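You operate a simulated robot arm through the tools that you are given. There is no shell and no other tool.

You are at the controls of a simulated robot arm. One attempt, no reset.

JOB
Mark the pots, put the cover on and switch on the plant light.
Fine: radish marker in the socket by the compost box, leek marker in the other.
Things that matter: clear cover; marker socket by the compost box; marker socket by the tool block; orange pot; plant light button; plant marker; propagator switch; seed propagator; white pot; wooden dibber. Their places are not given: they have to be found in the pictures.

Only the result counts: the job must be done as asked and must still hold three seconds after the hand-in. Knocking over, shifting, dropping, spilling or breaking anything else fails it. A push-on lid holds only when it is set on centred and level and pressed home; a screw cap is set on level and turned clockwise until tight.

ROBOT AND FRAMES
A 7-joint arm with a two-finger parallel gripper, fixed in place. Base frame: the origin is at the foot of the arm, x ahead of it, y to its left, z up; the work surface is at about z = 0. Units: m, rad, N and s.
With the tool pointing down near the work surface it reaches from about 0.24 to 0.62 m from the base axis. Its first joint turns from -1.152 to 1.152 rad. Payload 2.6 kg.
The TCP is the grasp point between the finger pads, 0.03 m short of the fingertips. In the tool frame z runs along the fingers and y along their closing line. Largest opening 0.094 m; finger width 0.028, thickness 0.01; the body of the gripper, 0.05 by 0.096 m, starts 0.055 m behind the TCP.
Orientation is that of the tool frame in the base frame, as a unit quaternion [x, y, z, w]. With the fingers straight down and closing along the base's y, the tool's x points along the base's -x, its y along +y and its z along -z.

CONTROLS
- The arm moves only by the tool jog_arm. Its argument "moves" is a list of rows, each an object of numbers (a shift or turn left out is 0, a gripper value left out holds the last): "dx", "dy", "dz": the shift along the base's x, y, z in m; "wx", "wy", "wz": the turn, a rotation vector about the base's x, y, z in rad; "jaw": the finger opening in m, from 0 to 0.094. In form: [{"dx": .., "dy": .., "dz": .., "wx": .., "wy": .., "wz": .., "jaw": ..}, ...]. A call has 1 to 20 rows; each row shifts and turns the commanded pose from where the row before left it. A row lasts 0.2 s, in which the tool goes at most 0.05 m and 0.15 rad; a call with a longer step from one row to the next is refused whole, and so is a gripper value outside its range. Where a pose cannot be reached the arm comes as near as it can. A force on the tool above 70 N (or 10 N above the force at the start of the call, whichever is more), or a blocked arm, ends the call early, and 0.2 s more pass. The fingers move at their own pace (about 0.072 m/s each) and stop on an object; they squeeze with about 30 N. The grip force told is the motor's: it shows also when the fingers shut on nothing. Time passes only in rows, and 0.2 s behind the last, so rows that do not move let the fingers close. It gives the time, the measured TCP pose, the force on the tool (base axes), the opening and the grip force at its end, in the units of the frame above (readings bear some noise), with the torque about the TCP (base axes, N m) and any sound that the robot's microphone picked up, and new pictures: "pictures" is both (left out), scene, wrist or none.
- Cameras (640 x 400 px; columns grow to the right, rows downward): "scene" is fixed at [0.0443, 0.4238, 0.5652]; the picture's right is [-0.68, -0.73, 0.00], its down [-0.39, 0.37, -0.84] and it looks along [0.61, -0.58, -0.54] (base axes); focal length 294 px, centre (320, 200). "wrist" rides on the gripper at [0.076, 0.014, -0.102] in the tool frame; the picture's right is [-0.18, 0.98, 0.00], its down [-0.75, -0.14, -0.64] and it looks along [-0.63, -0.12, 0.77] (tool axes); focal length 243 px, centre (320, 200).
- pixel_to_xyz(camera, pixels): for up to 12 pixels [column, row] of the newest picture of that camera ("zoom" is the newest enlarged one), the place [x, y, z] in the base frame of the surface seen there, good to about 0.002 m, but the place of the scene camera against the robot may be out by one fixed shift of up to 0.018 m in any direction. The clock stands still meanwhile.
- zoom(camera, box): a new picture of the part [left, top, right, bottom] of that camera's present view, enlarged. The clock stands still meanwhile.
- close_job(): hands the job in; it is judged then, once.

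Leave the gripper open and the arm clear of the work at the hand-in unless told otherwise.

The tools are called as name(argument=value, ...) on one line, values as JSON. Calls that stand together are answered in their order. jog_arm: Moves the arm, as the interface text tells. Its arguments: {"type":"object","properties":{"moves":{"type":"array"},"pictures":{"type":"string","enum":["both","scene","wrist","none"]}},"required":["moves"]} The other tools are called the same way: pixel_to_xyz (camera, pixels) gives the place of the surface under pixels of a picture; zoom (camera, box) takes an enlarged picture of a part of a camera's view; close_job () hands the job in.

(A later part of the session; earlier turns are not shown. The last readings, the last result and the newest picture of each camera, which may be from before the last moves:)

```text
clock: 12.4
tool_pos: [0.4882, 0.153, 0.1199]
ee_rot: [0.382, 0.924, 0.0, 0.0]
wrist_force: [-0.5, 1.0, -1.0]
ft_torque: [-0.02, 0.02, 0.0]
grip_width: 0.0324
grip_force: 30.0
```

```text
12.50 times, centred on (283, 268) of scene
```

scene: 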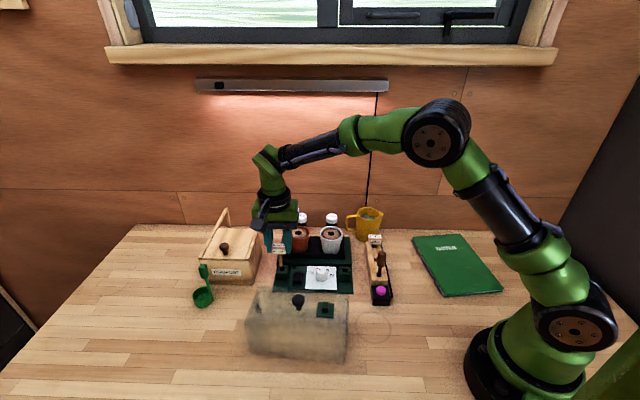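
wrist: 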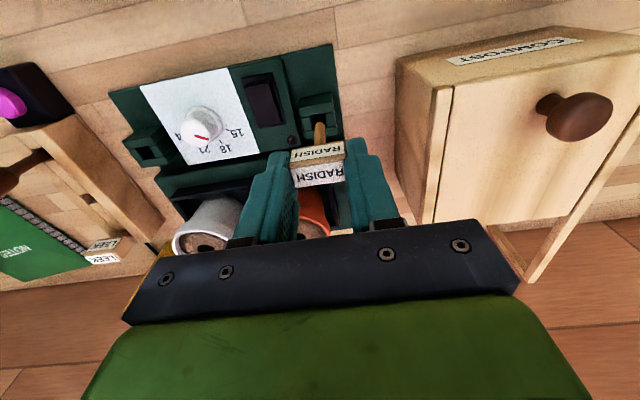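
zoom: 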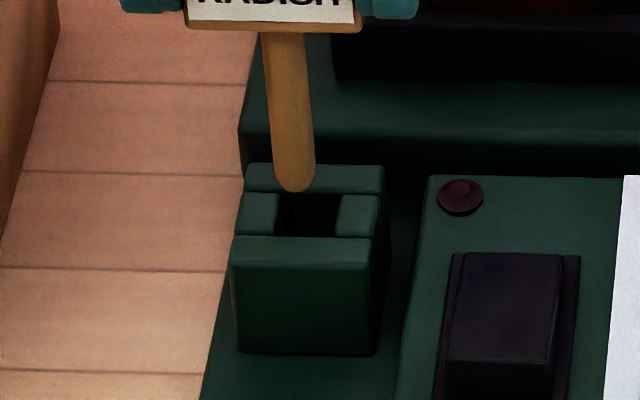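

Both views agree the stem is about 1.2 mm too far toward the compost box. I'll shift by that and descend 15 mm so the tip enters the hole, then check the force.

jog_arm(moves=[{"dx": -0.0009, "dy": -0.0009}, {"dz": -0.005}, {"dz": -0.005}, {"dz": -0.005}], pictures="both")

```text
clock: 13.4
tool_pos: [0.4891, 0.152, 0.1051]
ee_rot: [0.382, 0.924, 0.002, 0.001]
wrist_force: [-0.4, 0.5, -0.1]
ft_torque: [0.0, -0.01, -0.01]
grip_width: 0.0323
grip_force: 30.2
```

scene: 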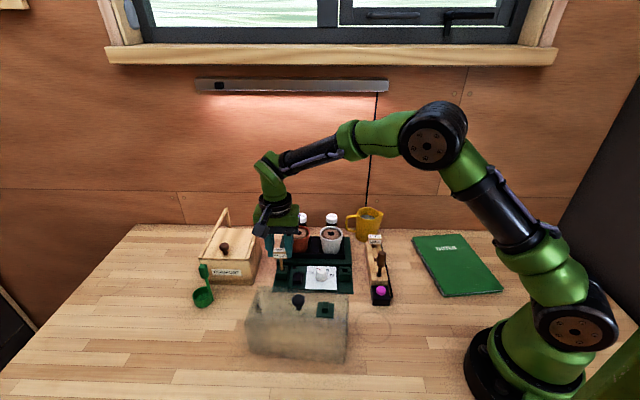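
wrist: 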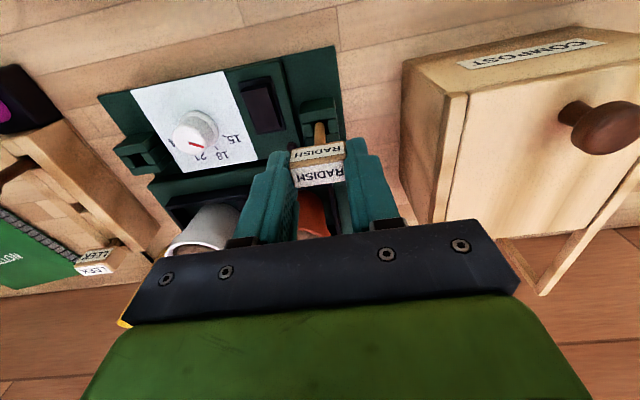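

zoom(camera="wrist", box=[298, 95, 342, 140])

zoom(camera="scene", box=[268, 252, 298, 284])

```text
8.89 times, centred on (320, 118) of wrist
```

zoom: 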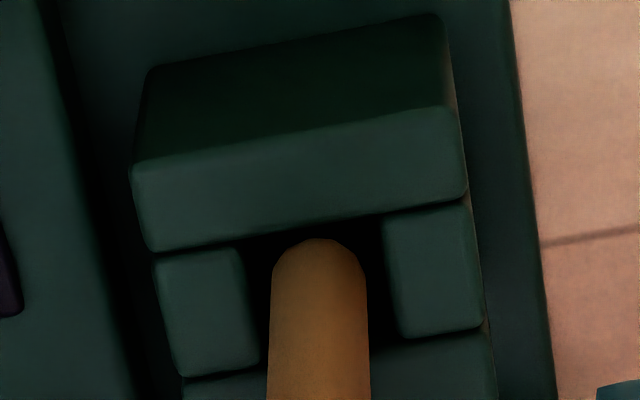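

```text
12.50 times, centred on (283, 268) of scene
```

zoom: 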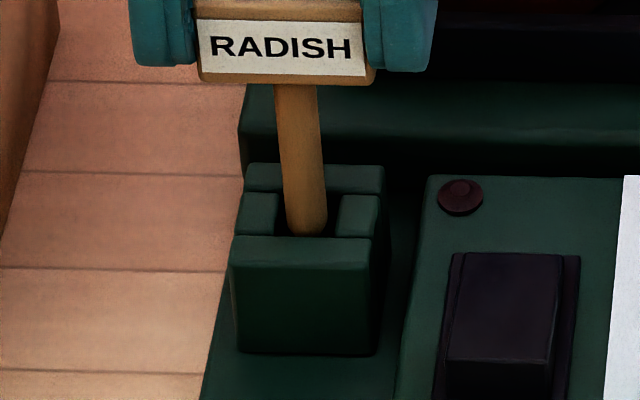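

The stem is centred sideways and its tip is about 3 mm inside the hole, maybe 0.8 mm toward the front. I'll nudge it 0.8 mm back and lower in small steps, watching the force.

jog_arm(moves=[{"dx": 0.0005, "dy": -0.0005, "dz": -0.003}, {"dz": -0.004}, {"dz": -0.004}, {}], pictures="wrist")

```text
clock: 14.4
tool_pos: [0.489, 0.1499, 0.0929]
ee_rot: [0.382, 0.924, 0.001, 0.001]
wrist_force: [0.8, -0.2, -0.7]
ft_torque: [-0.01, -0.01, 0.01]
grip_width: 0.0324
grip_force: 29.7
```

wrist: 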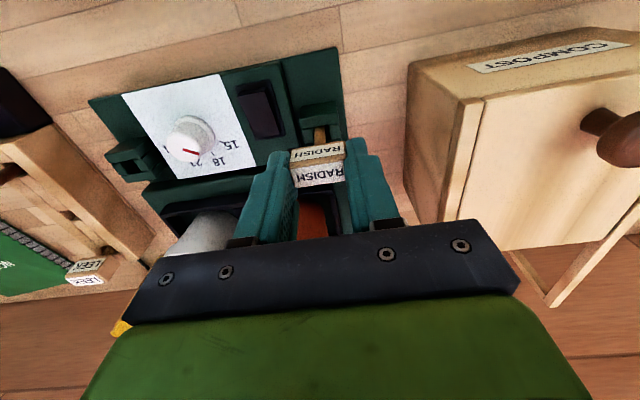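

No contact force, so the stem is sliding in freely. I'll continue downward in 3 mm steps.

jog_arm(moves=[{"dz": -0.003}, {"dz": -0.003}, {}], pictures="none")

zoom(camera="scene", box=[260, 240, 306, 290])

```text
clock: 15.2
tool_pos: [0.488, 0.1508, 0.0877]
ee_rot: [0.382, 0.924, 0.0, 0.001]
wrist_force: [0.2, 0.2, 0.2]
ft_torque: [0.04, -0.03, -0.03]
grip_width: 0.032
grip_force: 30.4
```

```text
8.00 times, centred on (283, 265) of scene
```

zoom: 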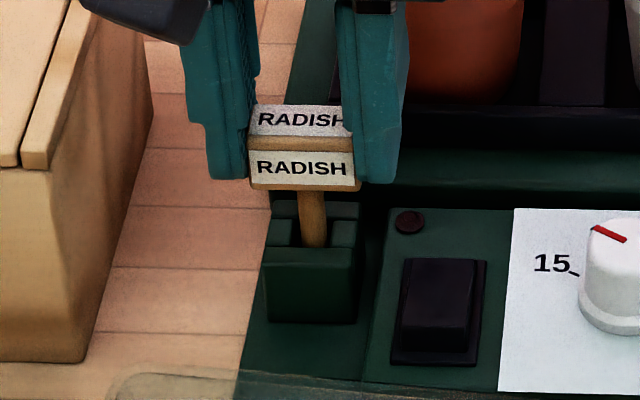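

Still no contact and the stem is well inside. I'll keep lowering in 2–3 mm steps.

jog_arm(moves=[{"dz": -0.003}, {"dz": -0.002}, {}], pictures="none")

jog_arm(moves=[{"dz": -0.002}, {"dz": -0.002}, {}], pictures="none")

```text
clock: 16.0
tool_pos: [0.4892, 0.151, 0.0842]
ee_rot: [0.382, 0.924, 0.001, 0.001]
wrist_force: [-3.0, -0.6, 8.0]
ft_torque: [-0.04, 0.23, 0.02]
grip_width: 0.0321
grip_force: 30.0
```

```text
clock: 16.8
tool_pos: [0.4909, 0.15, 0.0812]
ee_rot: [0.382, 0.924, 0.003, 0.004]
wrist_force: [-1.4, -1.7, 29.8]
ft_torque: [-0.11, 0.18, -0.02]
grip_width: 0.0322
grip_force: 30.6
```

Force rose to 8 N and then 30 N as TCP z passed about 0.084, so the stem has bottomed. I'll ease up 3 mm to unload and look.

jog_arm(moves=[{"dz": 0.003}, {}], pictures="both")

zoom(camera="scene", box=[260, 240, 306, 290])

zoom(camera="wrist", box=[285, 85, 355, 185])

```text
clock: 17.4
tool_pos: [0.488, 0.15, 0.081]
ee_rot: [0.382, 0.924, 0.001, 0.001]
wrist_force: [5.8, -1.6, 10.4]
ft_torque: [-0.02, -0.46, 0.0]
grip_width: 0.0323
grip_force: 29.9
```

scene: 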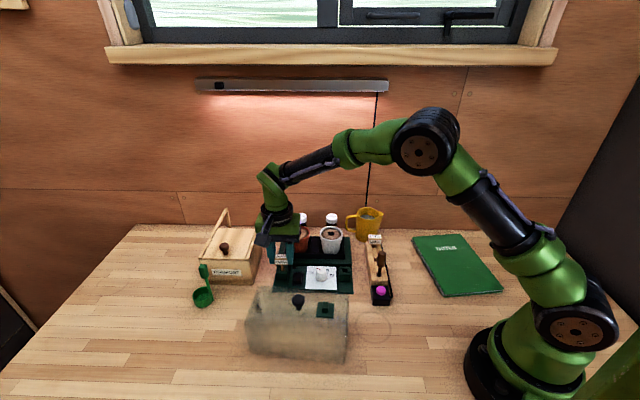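
wrist: 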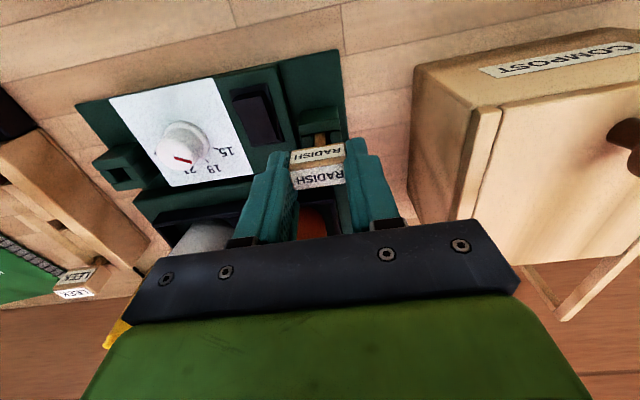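

```text
8.00 times, centred on (283, 265) of scene
```

zoom: 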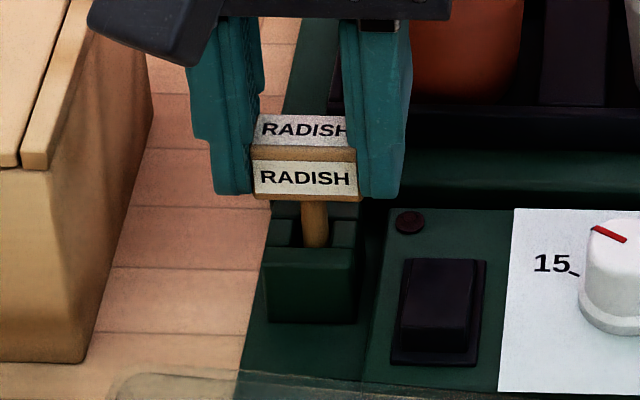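

```text
4.00 times, centred on (320, 135) of wrist
```

zoom: 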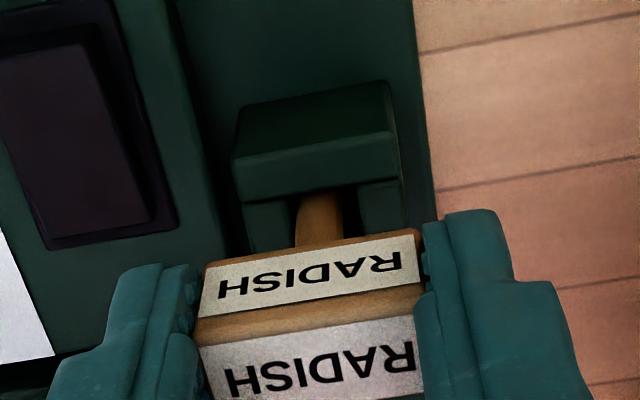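

It's seated. Before releasing I'll relieve the remaining 10 N with 1 mm more upward, then open to 0.06.

jog_arm(moves=[{"dz": 0.001}, {"jaw": 0.05}, {}, {"jaw": 0.06}, {}], pictures="both")

zoom(camera="scene", box=[260, 240, 306, 290])

zoom(camera="wrist", box=[285, 85, 355, 185])

```text
clock: 18.6
tool_pos: [0.4886, 0.1506, 0.0823]
ee_rot: [0.382, 0.924, 0.0, 0.0]
wrist_force: [0.3, -0.9, 0.2]
ft_torque: [-0.01, 0.0, -0.02]
grip_width: 0.0598
grip_force: 0.1
```

scene: 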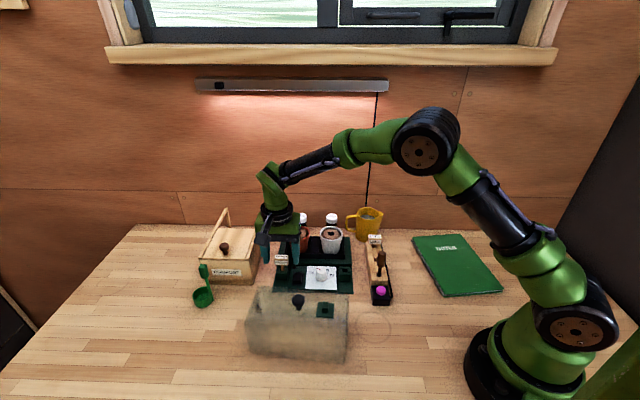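
wrist: 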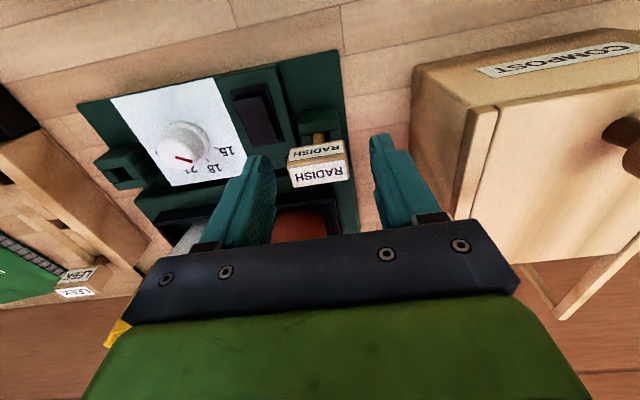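

```text
8.00 times, centred on (283, 265) of scene
```

zoom: 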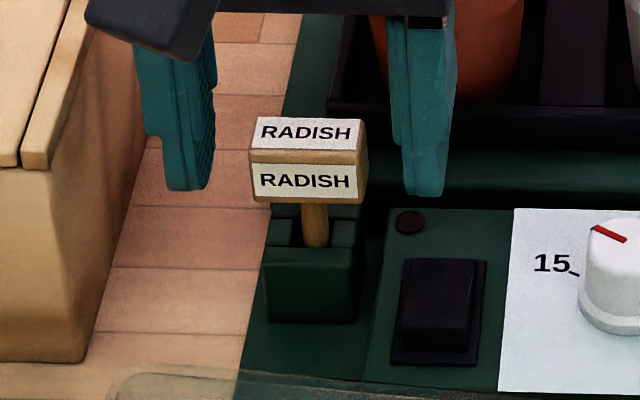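

```text
4.00 times, centred on (320, 135) of wrist
```

zoom: 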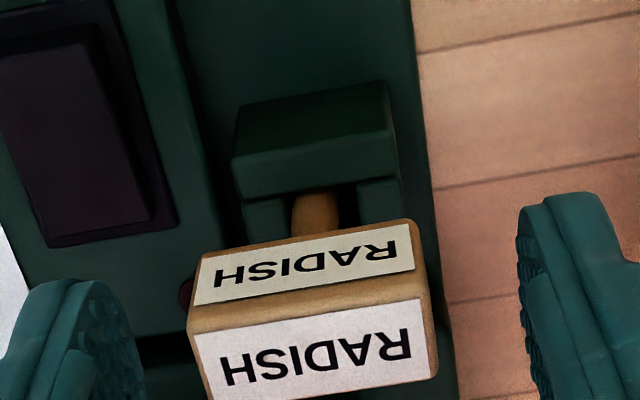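

The radish marker is standing in the compost-side socket. I'll read its head height and position, then rise straight up.

pixel_to_xyz(camera="zoom", pixels=[[205, 340], [415, 305], [215, 390], [430, 360], [310, 345], [315, 215], [300, 100], [340, 150]])

jog_arm(moves=[{"dz": 0.02}, {"dz": 0.03}, {"dz": 0.035}, {"dz": 0.035}, {}], pictures="both")

```text
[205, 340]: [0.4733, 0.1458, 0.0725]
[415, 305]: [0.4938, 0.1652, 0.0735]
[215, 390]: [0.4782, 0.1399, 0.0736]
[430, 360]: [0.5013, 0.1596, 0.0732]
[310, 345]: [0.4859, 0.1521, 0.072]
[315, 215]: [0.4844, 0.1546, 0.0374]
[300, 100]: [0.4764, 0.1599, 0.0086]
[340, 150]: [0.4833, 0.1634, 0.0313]
```

```text
clock: 19.8
tool_pos: [0.4887, 0.1505, 0.2038]
ee_rot: [0.382, 0.924, 0.001, 0.0]
wrist_force: [1.1, -0.3, -0.6]
ft_torque: [-0.03, 0.0, -0.01]
grip_width: 0.0599
grip_force: 0.0
```

scene: 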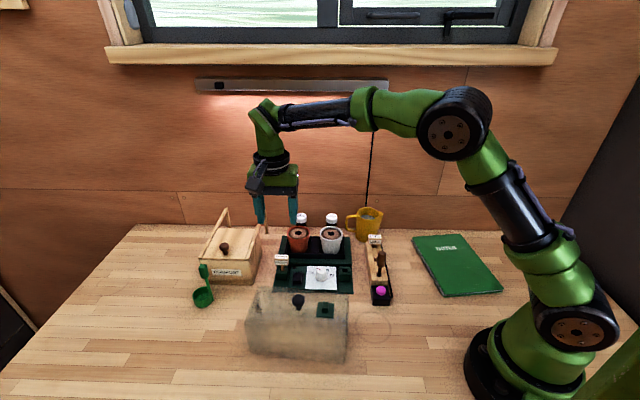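
wrist: 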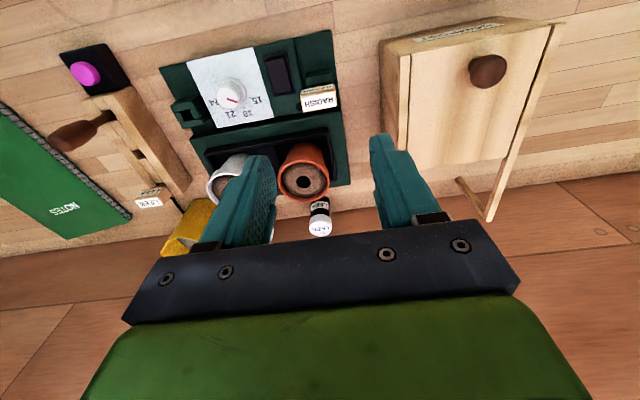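

The radish head top is at z 0.073, centred at about (0.487, 0.153), and it stands firm. Next I'll move above the leek marker at (0.380, −0.0733) and come down partway to check alignment.

jog_arm(moves=[{"dx": -0.018, "dy": -0.0373}, {"dx": -0.018, "dy": -0.0373}, {"dx": -0.018, "dy": -0.0373}, {"dx": -0.018, "dy": -0.0373}, {"dx": -0.018, "dy": -0.0373}, {"dx": -0.0177, "dy": -0.0374}, {"dz": -0.04}, {"dz": -0.035}, {}], pictures="wrist")

zoom(camera="wrist", box=[270, 90, 390, 190])

```text
clock: 21.8
tool_pos: [0.3796, -0.0757, 0.1271]
ee_rot: [0.381, 0.924, 0.001, 0.0]
wrist_force: [0.4, -0.2, 0.4]
ft_torque: [0.02, -0.03, 0.0]
grip_width: 0.0601
grip_force: 0.1
```

wrist: 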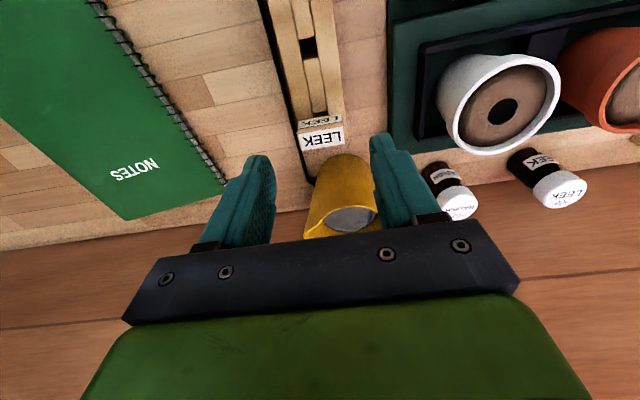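

```text
4.00 times, centred on (330, 140) of wrist
```

zoom: 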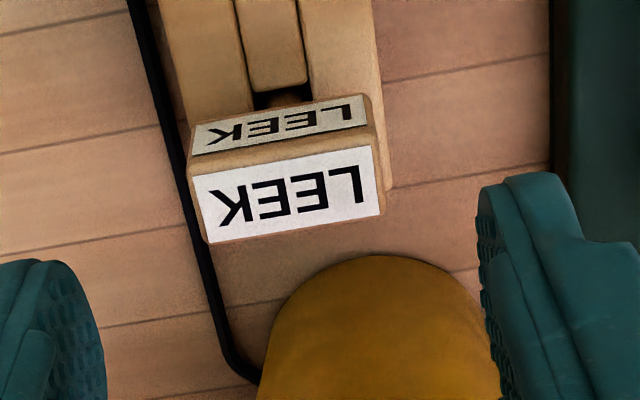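

pixel_to_xyz(camera="zoom", pixels=[[195, 180], [370, 148], [210, 240], [378, 212], [285, 195], [230, 200], [340, 180], [280, 170], [292, 220], [210, 140], [360, 108], [290, 120]])

```text
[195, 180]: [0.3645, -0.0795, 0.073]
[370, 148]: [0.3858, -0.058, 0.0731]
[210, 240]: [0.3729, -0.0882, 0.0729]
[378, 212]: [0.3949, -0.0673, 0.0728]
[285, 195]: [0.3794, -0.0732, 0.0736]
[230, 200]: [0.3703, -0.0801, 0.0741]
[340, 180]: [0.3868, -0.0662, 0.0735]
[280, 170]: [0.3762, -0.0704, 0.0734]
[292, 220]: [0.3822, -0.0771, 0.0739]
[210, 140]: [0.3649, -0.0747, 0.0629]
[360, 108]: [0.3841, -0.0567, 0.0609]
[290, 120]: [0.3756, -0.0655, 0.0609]
```

The leek centre reads (0.3795, −0.0733), matching the commanded position. I'll descend 0.045 m and close.

jog_arm(moves=[{"dz": -0.025}, {"dz": -0.015}, {"dz": -0.005}, {}, {"jaw": 0.02}, {}, {}, {}], pictures="wrist")

```text
clock: 23.6
tool_pos: [0.3791, -0.073, 0.0819]
ee_rot: [0.382, 0.924, 0.001, 0.001]
wrist_force: [-0.5, -1.2, 0.1]
ft_torque: [0.0, -0.03, 0.03]
grip_width: 0.0323
grip_force: 29.8
```

wrist: 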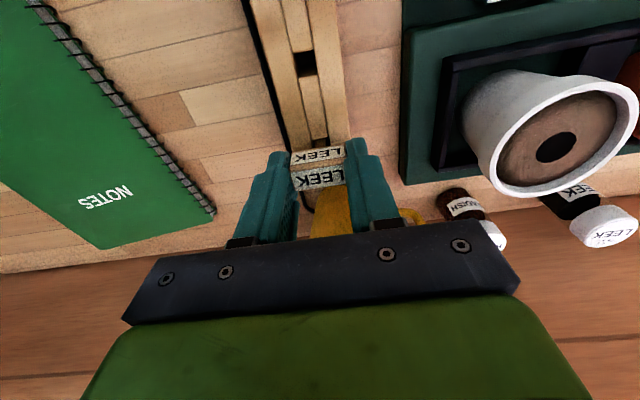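

Gripped at 0.0323. I'll lift 0.12 m, carry to above socket B (tool-block side) at about (0.3775, 0.041), and lower until the tip is just above it.

jog_arm(moves=[{"dz": 0.01}, {"dz": 0.02}, {"dz": 0.03}, {"dz": 0.03}, {"dz": 0.03}, {"dx": -0.0008, "dy": 0.038}, {"dx": -0.0008, "dy": 0.038}, {"dx": -0.0009, "dy": 0.0381}, {"dz": -0.03}, {"dz": -0.03}, {"dz": -0.0235}, {}], pictures="both")

zoom(camera="wrist", box=[298, 100, 342, 145])

zoom(camera="scene", box=[328, 252, 366, 290])

```text
clock: 26.2
tool_pos: [0.3781, 0.0385, 0.1205]
ee_rot: [0.382, 0.924, 0.001, 0.001]
wrist_force: [0.8, -1.3, 1.0]
ft_torque: [0.03, 0.0, -0.02]
grip_width: 0.0324
grip_force: 30.1
```

scene: 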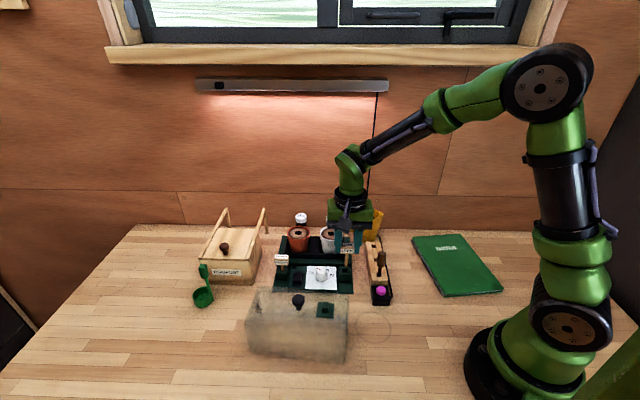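
wrist: 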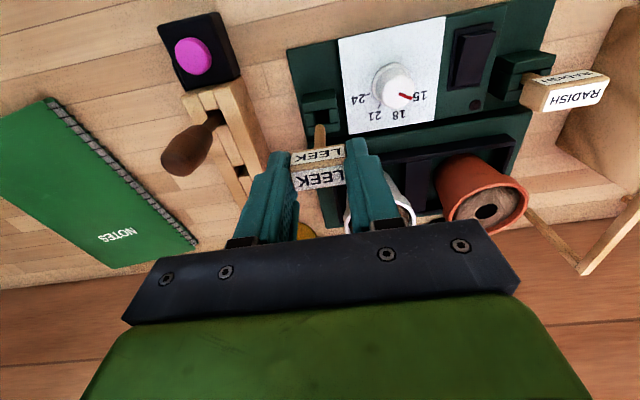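

```text
8.89 times, centred on (320, 122) of wrist
```

zoom: 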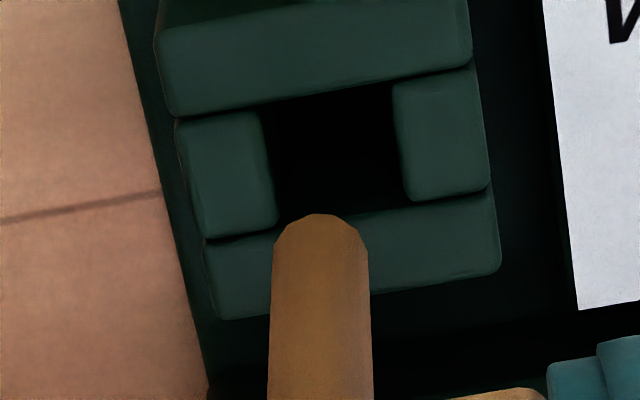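

```text
10.53 times, centred on (347, 271) of scene
```

zoom: 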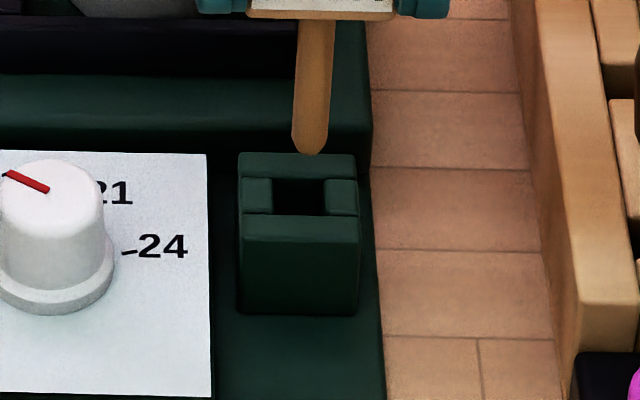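

Here the stem tip appears left of and behind the hole: the hole centre is at about (337,152) in the wrist zoom and the tip at (320,214). I'll measure both with depth readings before correcting.

zoom(camera="wrist", box=[298, 100, 342, 145])

pixel_to_xyz(camera="zoom", pixels=[[260, 160], [264, 180], [255, 140], [402, 130], [408, 150], [412, 170], [310, 85], [335, 80], [360, 75], [385, 225], [320, 240], [320, 280]])

pixel_to_xyz(camera="zoom", pixels=[[320, 222], [320, 230], [320, 260], [320, 300], [320, 330], [320, 360], [290, 300], [350, 300], [240, 250], [400, 222], [225, 255], [440, 215]])

```text
8.89 times, centred on (320, 122) of wrist
```

zoom: 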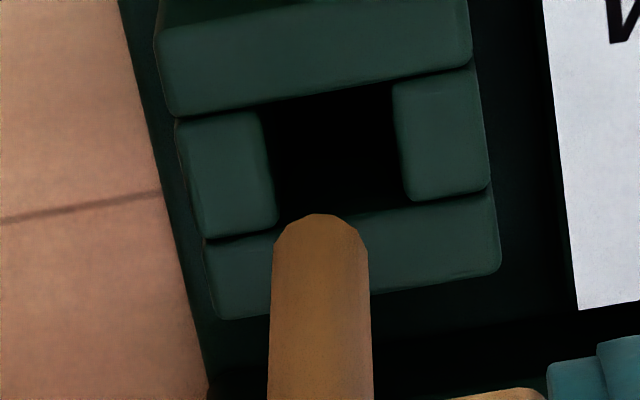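

```text
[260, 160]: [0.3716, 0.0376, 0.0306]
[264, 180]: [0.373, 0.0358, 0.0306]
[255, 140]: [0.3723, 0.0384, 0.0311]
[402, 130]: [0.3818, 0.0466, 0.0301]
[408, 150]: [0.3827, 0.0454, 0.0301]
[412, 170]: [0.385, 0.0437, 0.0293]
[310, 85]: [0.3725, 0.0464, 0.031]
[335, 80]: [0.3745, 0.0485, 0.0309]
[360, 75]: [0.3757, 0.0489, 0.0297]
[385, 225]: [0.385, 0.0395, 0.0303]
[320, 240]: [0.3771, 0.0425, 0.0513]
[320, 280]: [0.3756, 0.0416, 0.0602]
```

```text
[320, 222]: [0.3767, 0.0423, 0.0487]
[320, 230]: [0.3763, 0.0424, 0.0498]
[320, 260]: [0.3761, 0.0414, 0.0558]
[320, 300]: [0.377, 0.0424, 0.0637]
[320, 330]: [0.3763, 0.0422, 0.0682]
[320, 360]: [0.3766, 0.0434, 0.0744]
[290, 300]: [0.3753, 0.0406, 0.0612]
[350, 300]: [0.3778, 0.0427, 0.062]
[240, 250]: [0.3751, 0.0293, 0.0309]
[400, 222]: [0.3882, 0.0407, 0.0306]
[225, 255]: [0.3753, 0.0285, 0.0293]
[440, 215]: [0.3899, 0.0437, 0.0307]
```

The stem is vertical but about 2.7 mm too far back and 1.7 mm too far toward the tool block. I'll correct with dx −0.0007, dy +0.0031, lower 8 mm with the tip staying above the socket, and check again.

jog_arm(moves=[{"dx": -0.0007, "dy": 0.0031}, {"dz": -0.004}, {"dz": -0.004}, {}], pictures="both")

zoom(camera="scene", box=[328, 252, 366, 290])

zoom(camera="wrist", box=[298, 100, 342, 145])

pixel_to_xyz(camera="zoom", pixels=[[320, 230], [320, 240], [320, 260], [320, 280], [320, 300], [320, 320], [320, 340], [320, 360], [310, 280], [330, 280], [310, 320], [330, 320]])

```text
clock: 27.2
tool_pos: [0.3771, 0.044, 0.1127]
ee_rot: [0.382, 0.924, 0.001, 0.0]
wrist_force: [0.8, 0.1, -1.5]
ft_torque: [-0.02, 0.0, -0.02]
grip_width: 0.0324
grip_force: 30.2
```

scene: 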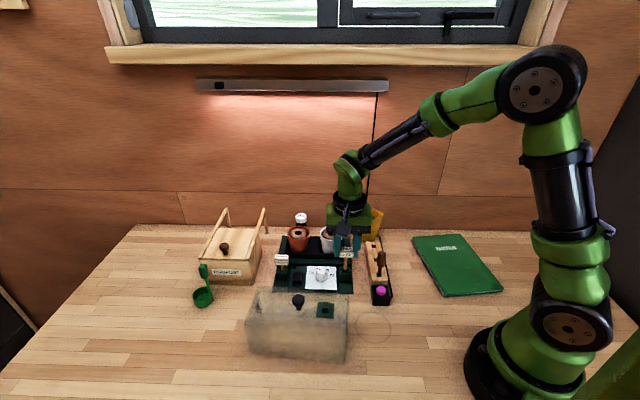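
wrist: 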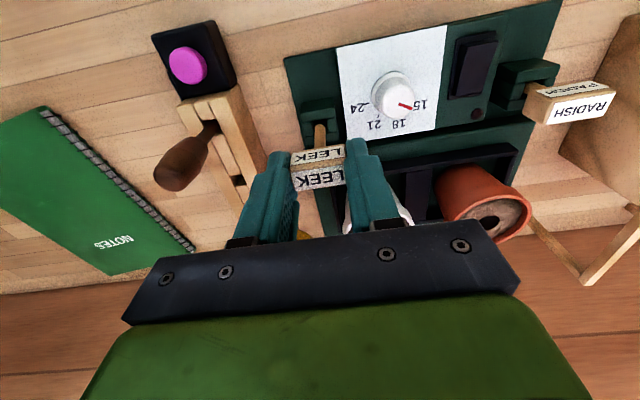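

```text
10.53 times, centred on (347, 271) of scene
```

zoom: 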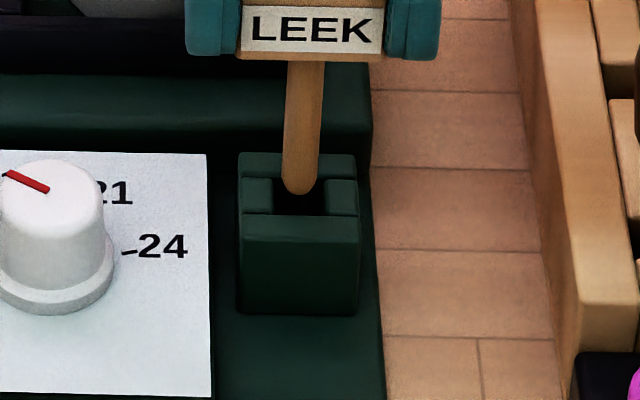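

```text
8.89 times, centred on (320, 122) of wrist
```

zoom: 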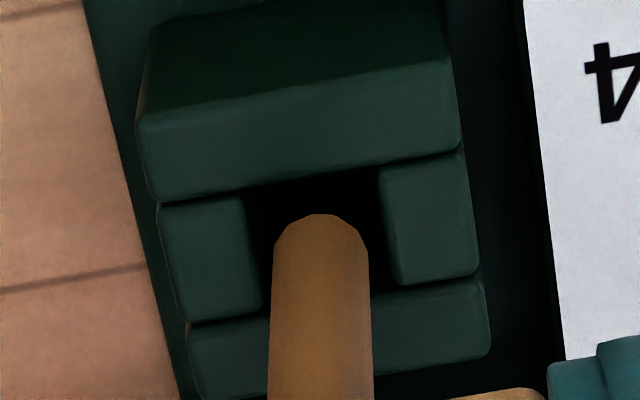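

```text
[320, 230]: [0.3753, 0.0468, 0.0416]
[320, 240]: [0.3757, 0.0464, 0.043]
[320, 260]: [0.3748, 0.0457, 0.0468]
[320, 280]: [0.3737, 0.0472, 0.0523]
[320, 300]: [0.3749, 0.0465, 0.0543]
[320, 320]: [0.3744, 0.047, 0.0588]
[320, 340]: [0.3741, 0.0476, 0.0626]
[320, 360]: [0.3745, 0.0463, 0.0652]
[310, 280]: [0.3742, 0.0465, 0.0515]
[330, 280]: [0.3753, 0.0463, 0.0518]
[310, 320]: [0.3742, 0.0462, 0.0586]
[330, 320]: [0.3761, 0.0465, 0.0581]
```

Now the stem is nearly over the hole: sideways within about 0.5 mm, and perhaps 0.8 mm toward the front. I'll trim (dx +0.0002, dy −0.0009) and lower 6 mm to bring the tip just into the hole.

jog_arm(moves=[{"dx": 0.0002, "dy": -0.0009}, {"dz": -0.003}, {"dz": -0.003}, {}], pictures="wrist")

zoom(camera="scene", box=[328, 252, 366, 290])

zoom(camera="wrist", box=[298, 95, 342, 140])

```text
clock: 28.2
tool_pos: [0.3764, 0.0431, 0.1057]
ee_rot: [0.382, 0.924, 0.001, 0.001]
wrist_force: [0.9, -0.3, -0.9]
ft_torque: [-0.06, 0.04, -0.02]
grip_width: 0.0323
grip_force: 29.8
```

wrist: 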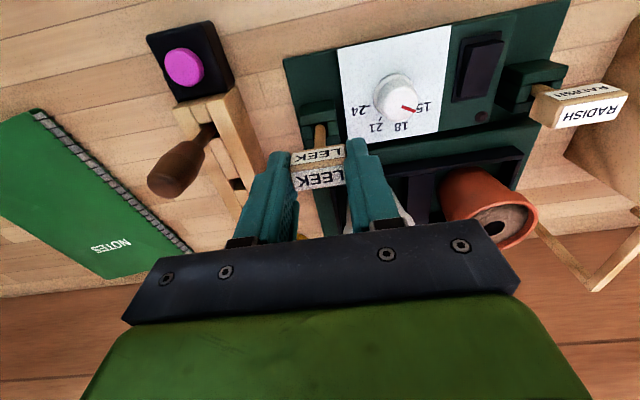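

```text
10.53 times, centred on (347, 271) of scene
```

zoom: 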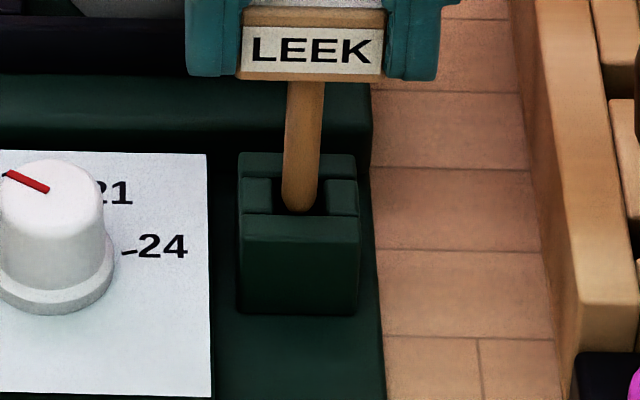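

```text
8.89 times, centred on (320, 118) of wrist
```

zoom: 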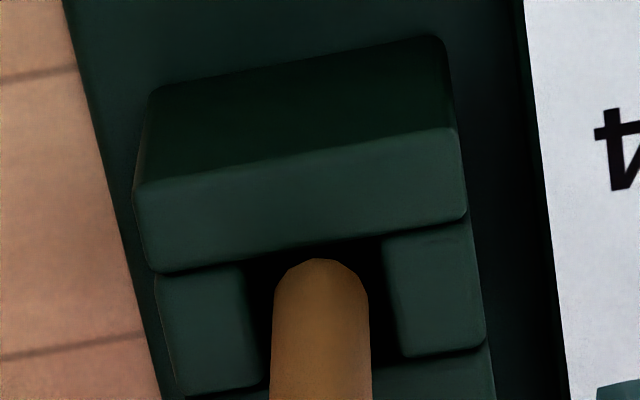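

The stem now sits centred in the hole in both views, like the radish did before it slid in. I'll lower further in small steps and watch the force.

jog_arm(moves=[{"dx": 0.0003, "dy": -0.0003, "dz": -0.003}, {"dz": -0.003}, {"dz": -0.003}, {}], pictures="none")

zoom(camera="scene", box=[328, 252, 366, 290])

zoom(camera="wrist", box=[298, 95, 342, 140])

```text
clock: 29.2
tool_pos: [0.3774, 0.043, 0.0959]
ee_rot: [0.383, 0.924, 0.001, 0.001]
wrist_force: [0.5, -0.3, 0.2]
ft_torque: [-0.01, -0.02, 0.03]
grip_width: 0.0321
grip_force: 29.8
```

```text
10.53 times, centred on (347, 271) of scene
```

zoom: 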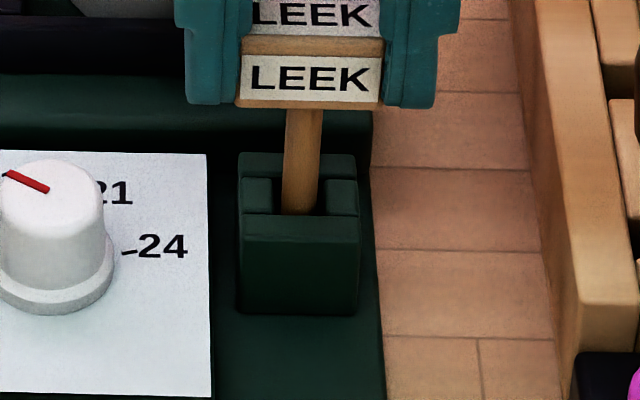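

```text
8.89 times, centred on (320, 118) of wrist
```

zoom: 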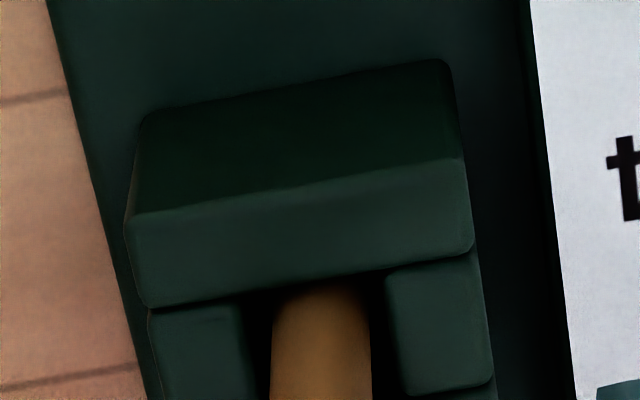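

The stem is inside the hole with a visible gap all round. I'll continue to the bottom in small steps.

jog_arm(moves=[{"dz": -0.003}, {"dz": -0.003}, {}], pictures="none")

jog_arm(moves=[{"dz": -0.002}, {"dz": -0.002}, {}], pictures="none")

```text
clock: 30.0
tool_pos: [0.3771, 0.0437, 0.09]
ee_rot: [0.382, 0.924, 0.001, 0.001]
wrist_force: [0.0, 0.3, 0.3]
ft_torque: [-0.01, 0.04, 0.0]
grip_width: 0.0323
grip_force: 30.5
```

```text
clock: 30.8
tool_pos: [0.3777, 0.0422, 0.0857]
ee_rot: [0.382, 0.924, 0.0, 0.0]
wrist_force: [-0.6, -0.1, 0.4]
ft_torque: [0.02, 0.02, 0.0]
grip_width: 0.0324
grip_force: 30.1
```

No contact yet at z 0.0857. I'll lower 2 mm at a time.

jog_arm(moves=[{"dz": -0.002}, {}], pictures="none")

jog_arm(moves=[{"dz": -0.002}, {}], pictures="none")

```text
clock: 31.4
tool_pos: [0.3783, 0.0433, 0.0844]
ee_rot: [0.381, 0.925, 0.001, 0.0]
wrist_force: [-0.6, -0.2, -0.8]
ft_torque: [-0.03, -0.02, -0.01]
grip_width: 0.0323
grip_force: 30.3
```

```text
clock: 32.0
tool_pos: [0.3785, 0.0429, 0.0815]
ee_rot: [0.381, 0.924, 0.001, 0.0]
wrist_force: [-0.9, 0.3, -0.1]
ft_torque: [-0.02, 0.01, 0.01]
grip_width: 0.0319
grip_force: 30.1
```

jog_arm(moves=[{"dz": -0.002}, {}], pictures="none")

zoom(camera="scene", box=[318, 242, 366, 290])

```text
clock: 32.6
tool_pos: [0.3781, 0.0429, 0.0802]
ee_rot: [0.382, 0.924, 0.001, 0.002]
wrist_force: [-4.1, -0.7, 15.2]
ft_torque: [-0.06, 0.33, -0.02]
grip_width: 0.0324
grip_force: 30.1
```

```text
8.33 times, centred on (342, 266) of scene
```

zoom: 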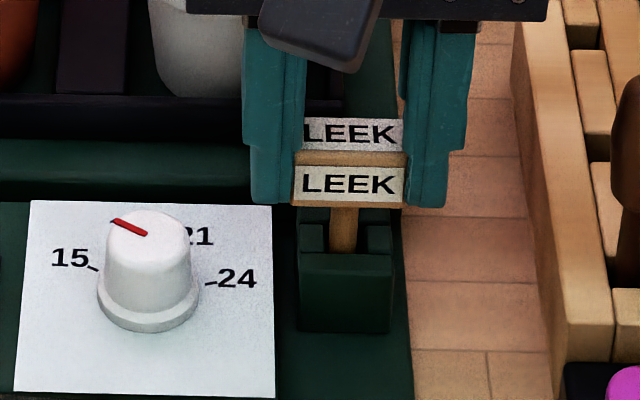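

Contact at 15 N, so the leek stem has bottomed. I'll ease up 1.5 mm, open to 0.06, and check.

jog_arm(moves=[{"dz": 0.0015}, {"jaw": 0.05}, {}, {"jaw": 0.06}, {}], pictures="wrist")

zoom(camera="scene", box=[318, 242, 366, 290])

zoom(camera="wrist", box=[285, 85, 355, 185])

pixel_to_xyz(camera="zoom", pixels=[[210, 340], [410, 305], [225, 390], [425, 355], [310, 345], [310, 255]])

```text
clock: 33.8
tool_pos: [0.3788, 0.0437, 0.0826]
ee_rot: [0.381, 0.925, 0.001, 0.0]
wrist_force: [0.2, -0.9, -0.1]
ft_torque: [0.0, 0.01, 0.02]
grip_width: 0.0598
grip_force: 0.1
```

wrist: 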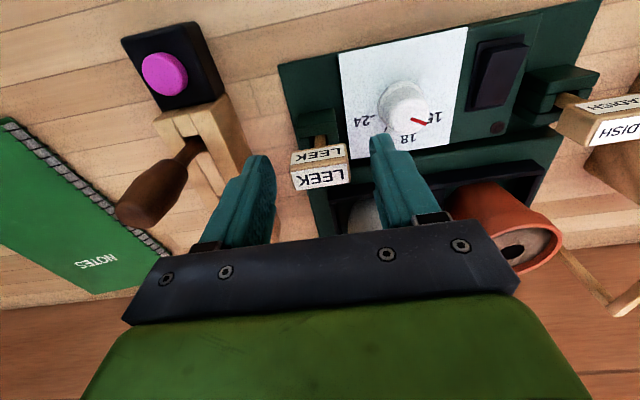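

```text
8.33 times, centred on (342, 266) of scene
```

zoom: 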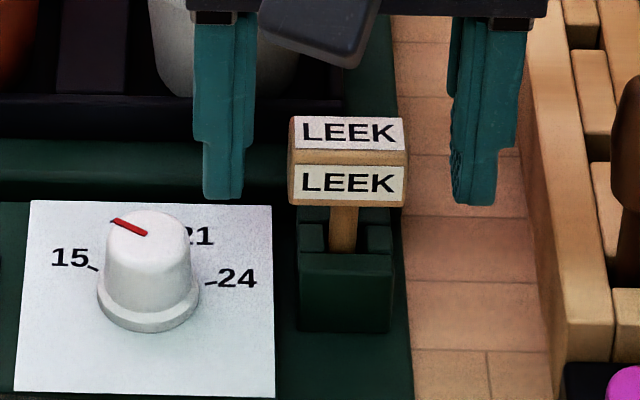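

```text
4.00 times, centred on (320, 135) of wrist
```

zoom: 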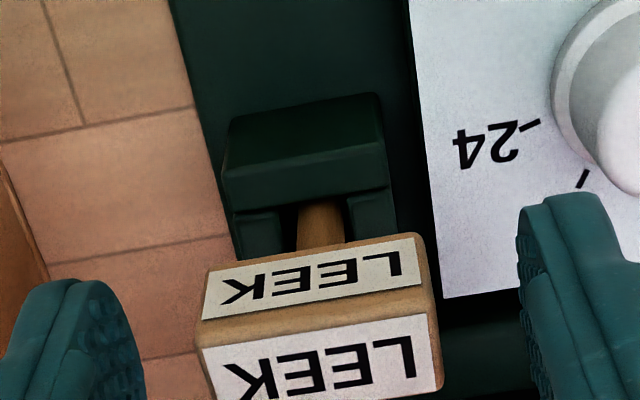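

```text
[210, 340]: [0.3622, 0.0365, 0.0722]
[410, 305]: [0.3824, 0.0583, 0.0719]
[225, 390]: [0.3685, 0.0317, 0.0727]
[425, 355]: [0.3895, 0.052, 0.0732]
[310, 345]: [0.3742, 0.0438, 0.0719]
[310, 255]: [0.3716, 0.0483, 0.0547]
```

The leek marker stands in the tool-block-side socket. I'll rise straight up, then move back to where the wrist camera can see the clear cover from above.

jog_arm(moves=[{"dz": 0.02}, {"dz": 0.03}, {"dz": 0.035}, {"dz": 0.035}, {"dx": -0.0156, "dy": 0.0309, "dz": 0.0214}, {"dx": -0.0156, "dy": 0.0309, "dz": 0.0214}, {"dx": -0.0156, "dy": 0.0309, "dz": 0.0214}, {"dx": -0.0156, "dy": 0.0309, "dz": 0.0214}, {"dx": -0.0156, "dy": 0.0309, "dz": 0.0214}, {"dx": -0.0156, "dy": 0.0309, "dz": 0.0214}, {"dx": -0.0156, "dy": 0.0309, "dz": 0.0214}, {}], pictures="both")

```text
clock: 36.4
tool_pos: [0.2678, 0.2589, 0.352]
ee_rot: [0.382, 0.924, 0.001, 0.0]
wrist_force: [-0.2, 0.3, -0.9]
ft_torque: [0.03, -0.03, 0.0]
grip_width: 0.0599
grip_force: 0.1
```

scene: 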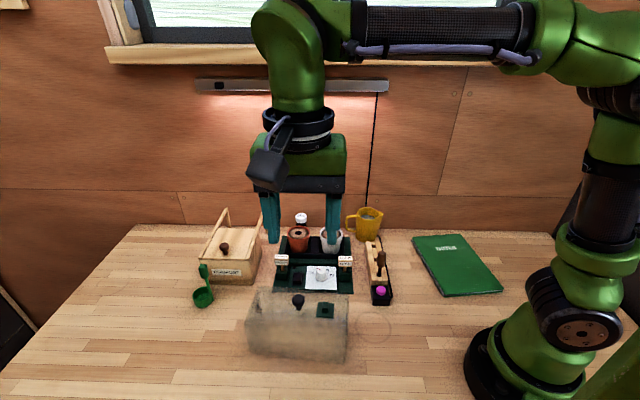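
wrist: 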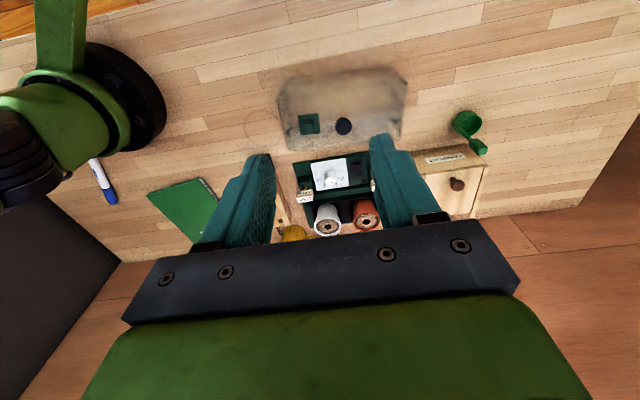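

zoom(camera="wrist", box=[260, 50, 430, 160])

zoom(camera="scene", box=[230, 275, 370, 370])

zoom(camera="wrist", box=[280, 140, 400, 240])

```text
3.64 times, centred on (345, 105) of wrist
```

zoom: 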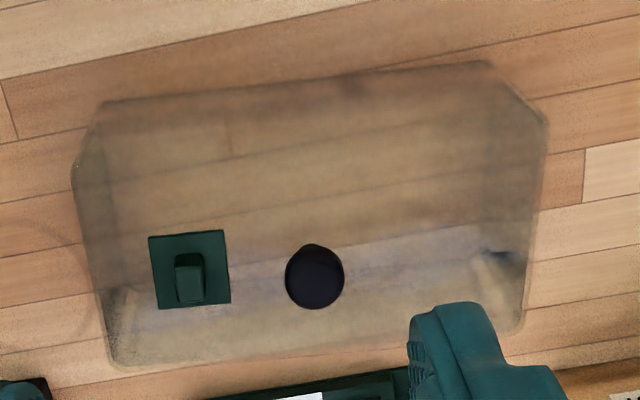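

```text
4.21 times, centred on (300, 322) of scene
```

zoom: 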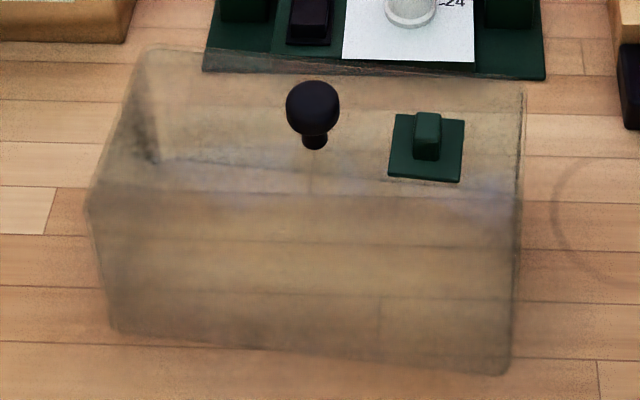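

```text
4.00 times, centred on (340, 190) of wrist
```

zoom: 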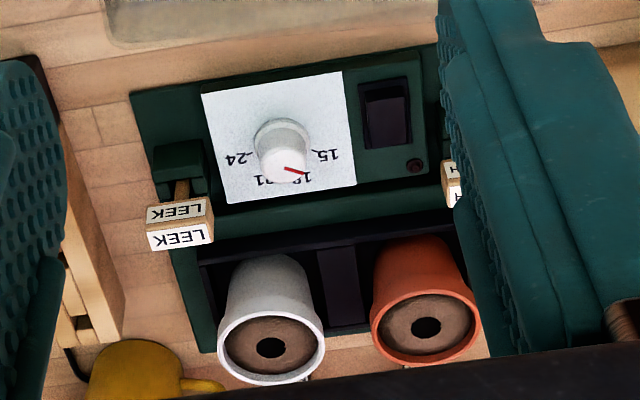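

I'll re-take the wrist zoom of the cover and read its outline. The readings see through to the bench, so I'll project back up to the cover's top height for the upper edges.

zoom(camera="wrist", box=[260, 50, 430, 160])

pixel_to_xyz(camera="zoom", pixels=[[105, 103], [485, 62], [74, 178], [546, 122], [524, 320], [116, 362], [150, 240], [222, 232], [158, 307], [229, 302], [314, 278], [190, 268]])

pixel_to_xyz(camera="zoom", pixels=[[200, 92], [300, 82], [400, 71], [200, 163], [300, 151], [400, 139], [200, 357], [300, 350], [400, 342], [90, 260], [537, 210], [310, 248]])

```text
3.64 times, centred on (345, 105) of wrist
```

zoom: 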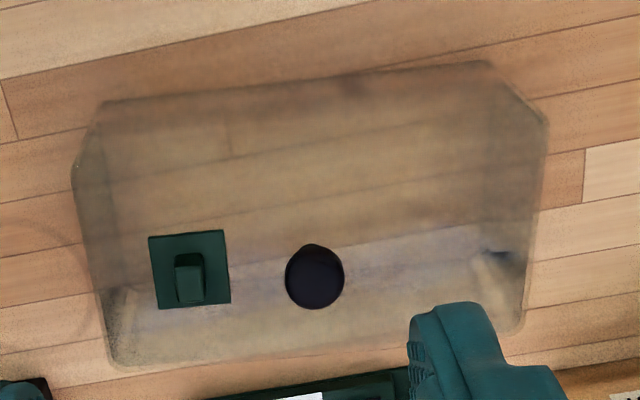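

```text
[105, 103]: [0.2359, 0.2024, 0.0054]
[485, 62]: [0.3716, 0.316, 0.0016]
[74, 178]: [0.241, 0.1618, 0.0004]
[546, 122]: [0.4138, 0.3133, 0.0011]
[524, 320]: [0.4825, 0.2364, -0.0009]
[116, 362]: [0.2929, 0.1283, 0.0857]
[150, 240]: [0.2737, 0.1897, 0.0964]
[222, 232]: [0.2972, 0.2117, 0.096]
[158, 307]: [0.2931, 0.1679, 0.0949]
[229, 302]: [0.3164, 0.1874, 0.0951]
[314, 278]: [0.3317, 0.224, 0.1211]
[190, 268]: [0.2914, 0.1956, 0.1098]
```

```text
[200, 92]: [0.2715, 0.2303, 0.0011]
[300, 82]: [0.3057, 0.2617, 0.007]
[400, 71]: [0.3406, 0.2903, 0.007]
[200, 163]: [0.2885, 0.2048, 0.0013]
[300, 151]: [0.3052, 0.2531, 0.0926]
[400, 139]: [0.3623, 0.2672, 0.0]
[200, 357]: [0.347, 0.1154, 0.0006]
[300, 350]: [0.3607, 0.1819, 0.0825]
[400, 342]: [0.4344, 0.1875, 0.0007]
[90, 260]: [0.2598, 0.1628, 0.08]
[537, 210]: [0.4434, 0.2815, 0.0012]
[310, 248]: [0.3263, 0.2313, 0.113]
```

The cover's outline works out to about 0.18 × 0.087 m, with the top at z≈0.095, the knob at its centre (0.332, 0.224) and yaw about 41°, against the propagator's 45°. Next I'll look down on the rear deck and tray to see where the cover must sit.

jog_arm(moves=[{"dx": 0.0304, "dy": -0.0318, "dz": 0.01}, {"dx": 0.0304, "dy": -0.0318, "dz": 0.01}, {"dx": 0.0304, "dy": -0.0318, "dz": 0.01}, {"dx": 0.0304, "dy": -0.0318, "dz": 0.01}, {"dx": 0.0304, "dy": -0.0318, "dz": 0.01, "jaw": 0.094}, {}], pictures="wrist")

zoom(camera="wrist", box=[260, 60, 400, 180])

```text
clock: 37.8
tool_pos: [0.4203, 0.0998, 0.4012]
ee_rot: [0.382, 0.924, 0.001, 0.001]
wrist_force: [0.1, -1.2, -0.1]
ft_torque: [-0.01, 0.01, -0.01]
grip_width: 0.0937
grip_force: 0.1
```

wrist: 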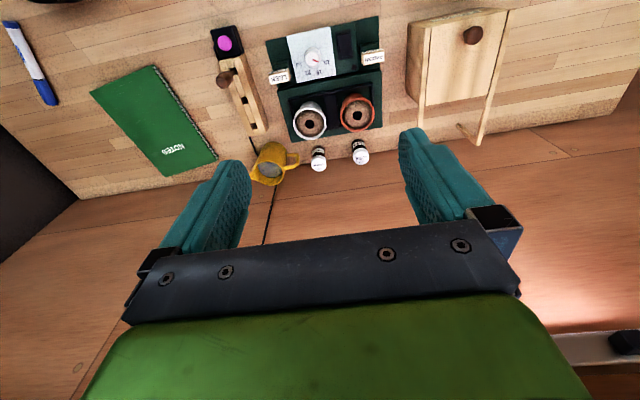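

```text
3.33 times, centred on (330, 120) of wrist
```

zoom: 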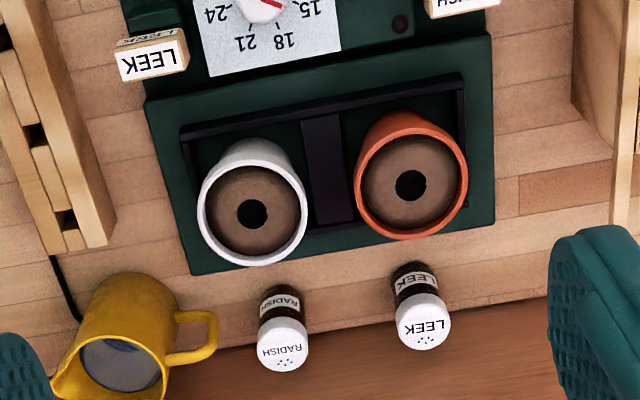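

I'll read the deck corners, tray corners and rims, pot rims and bottles.

pixel_to_xyz(camera="zoom", pixels=[[150, 108], [486, 40], [490, 218], [196, 270], [182, 132], [459, 78], [190, 150], [462, 100], [468, 200], [320, 228], [302, 125], [345, 115]])

pixel_to_xyz(camera="zoom", pixels=[[200, 215], [305, 215], [253, 170], [253, 262], [357, 185], [465, 180], [410, 133], [413, 235], [285, 350], [423, 330], [325, 170], [480, 130]])

pixel_to_xyz(camera="zoom", pixels=[[160, 150], [175, 200], [190, 255], [483, 100], [486, 160], [250, 95], [350, 75], [440, 55], [325, 240], [480, 222], [190, 140], [455, 85]])

```text
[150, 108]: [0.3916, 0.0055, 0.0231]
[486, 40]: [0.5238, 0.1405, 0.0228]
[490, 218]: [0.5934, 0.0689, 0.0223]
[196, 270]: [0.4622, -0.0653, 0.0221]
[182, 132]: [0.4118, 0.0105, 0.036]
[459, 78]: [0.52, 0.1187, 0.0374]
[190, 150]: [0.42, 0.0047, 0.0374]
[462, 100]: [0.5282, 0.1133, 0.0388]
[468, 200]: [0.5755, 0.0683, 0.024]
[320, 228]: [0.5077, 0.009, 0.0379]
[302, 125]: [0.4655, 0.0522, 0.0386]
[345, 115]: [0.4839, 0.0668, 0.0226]
```

```text
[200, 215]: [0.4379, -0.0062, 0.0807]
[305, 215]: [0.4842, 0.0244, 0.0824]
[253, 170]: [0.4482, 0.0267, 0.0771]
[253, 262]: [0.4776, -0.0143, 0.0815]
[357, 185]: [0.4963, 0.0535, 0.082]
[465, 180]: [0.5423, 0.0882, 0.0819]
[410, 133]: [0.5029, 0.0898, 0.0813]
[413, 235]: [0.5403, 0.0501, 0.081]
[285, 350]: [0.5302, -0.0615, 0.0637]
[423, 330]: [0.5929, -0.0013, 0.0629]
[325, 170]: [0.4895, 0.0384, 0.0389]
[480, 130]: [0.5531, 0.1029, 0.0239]
```

```text
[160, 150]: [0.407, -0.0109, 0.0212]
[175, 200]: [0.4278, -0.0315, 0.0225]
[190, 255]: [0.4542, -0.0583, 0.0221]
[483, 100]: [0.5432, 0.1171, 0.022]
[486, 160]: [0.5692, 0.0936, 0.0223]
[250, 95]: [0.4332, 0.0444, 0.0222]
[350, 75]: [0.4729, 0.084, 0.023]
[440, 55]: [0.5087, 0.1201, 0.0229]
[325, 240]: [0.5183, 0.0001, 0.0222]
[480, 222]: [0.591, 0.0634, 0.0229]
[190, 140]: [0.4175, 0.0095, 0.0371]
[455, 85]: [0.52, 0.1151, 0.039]
```

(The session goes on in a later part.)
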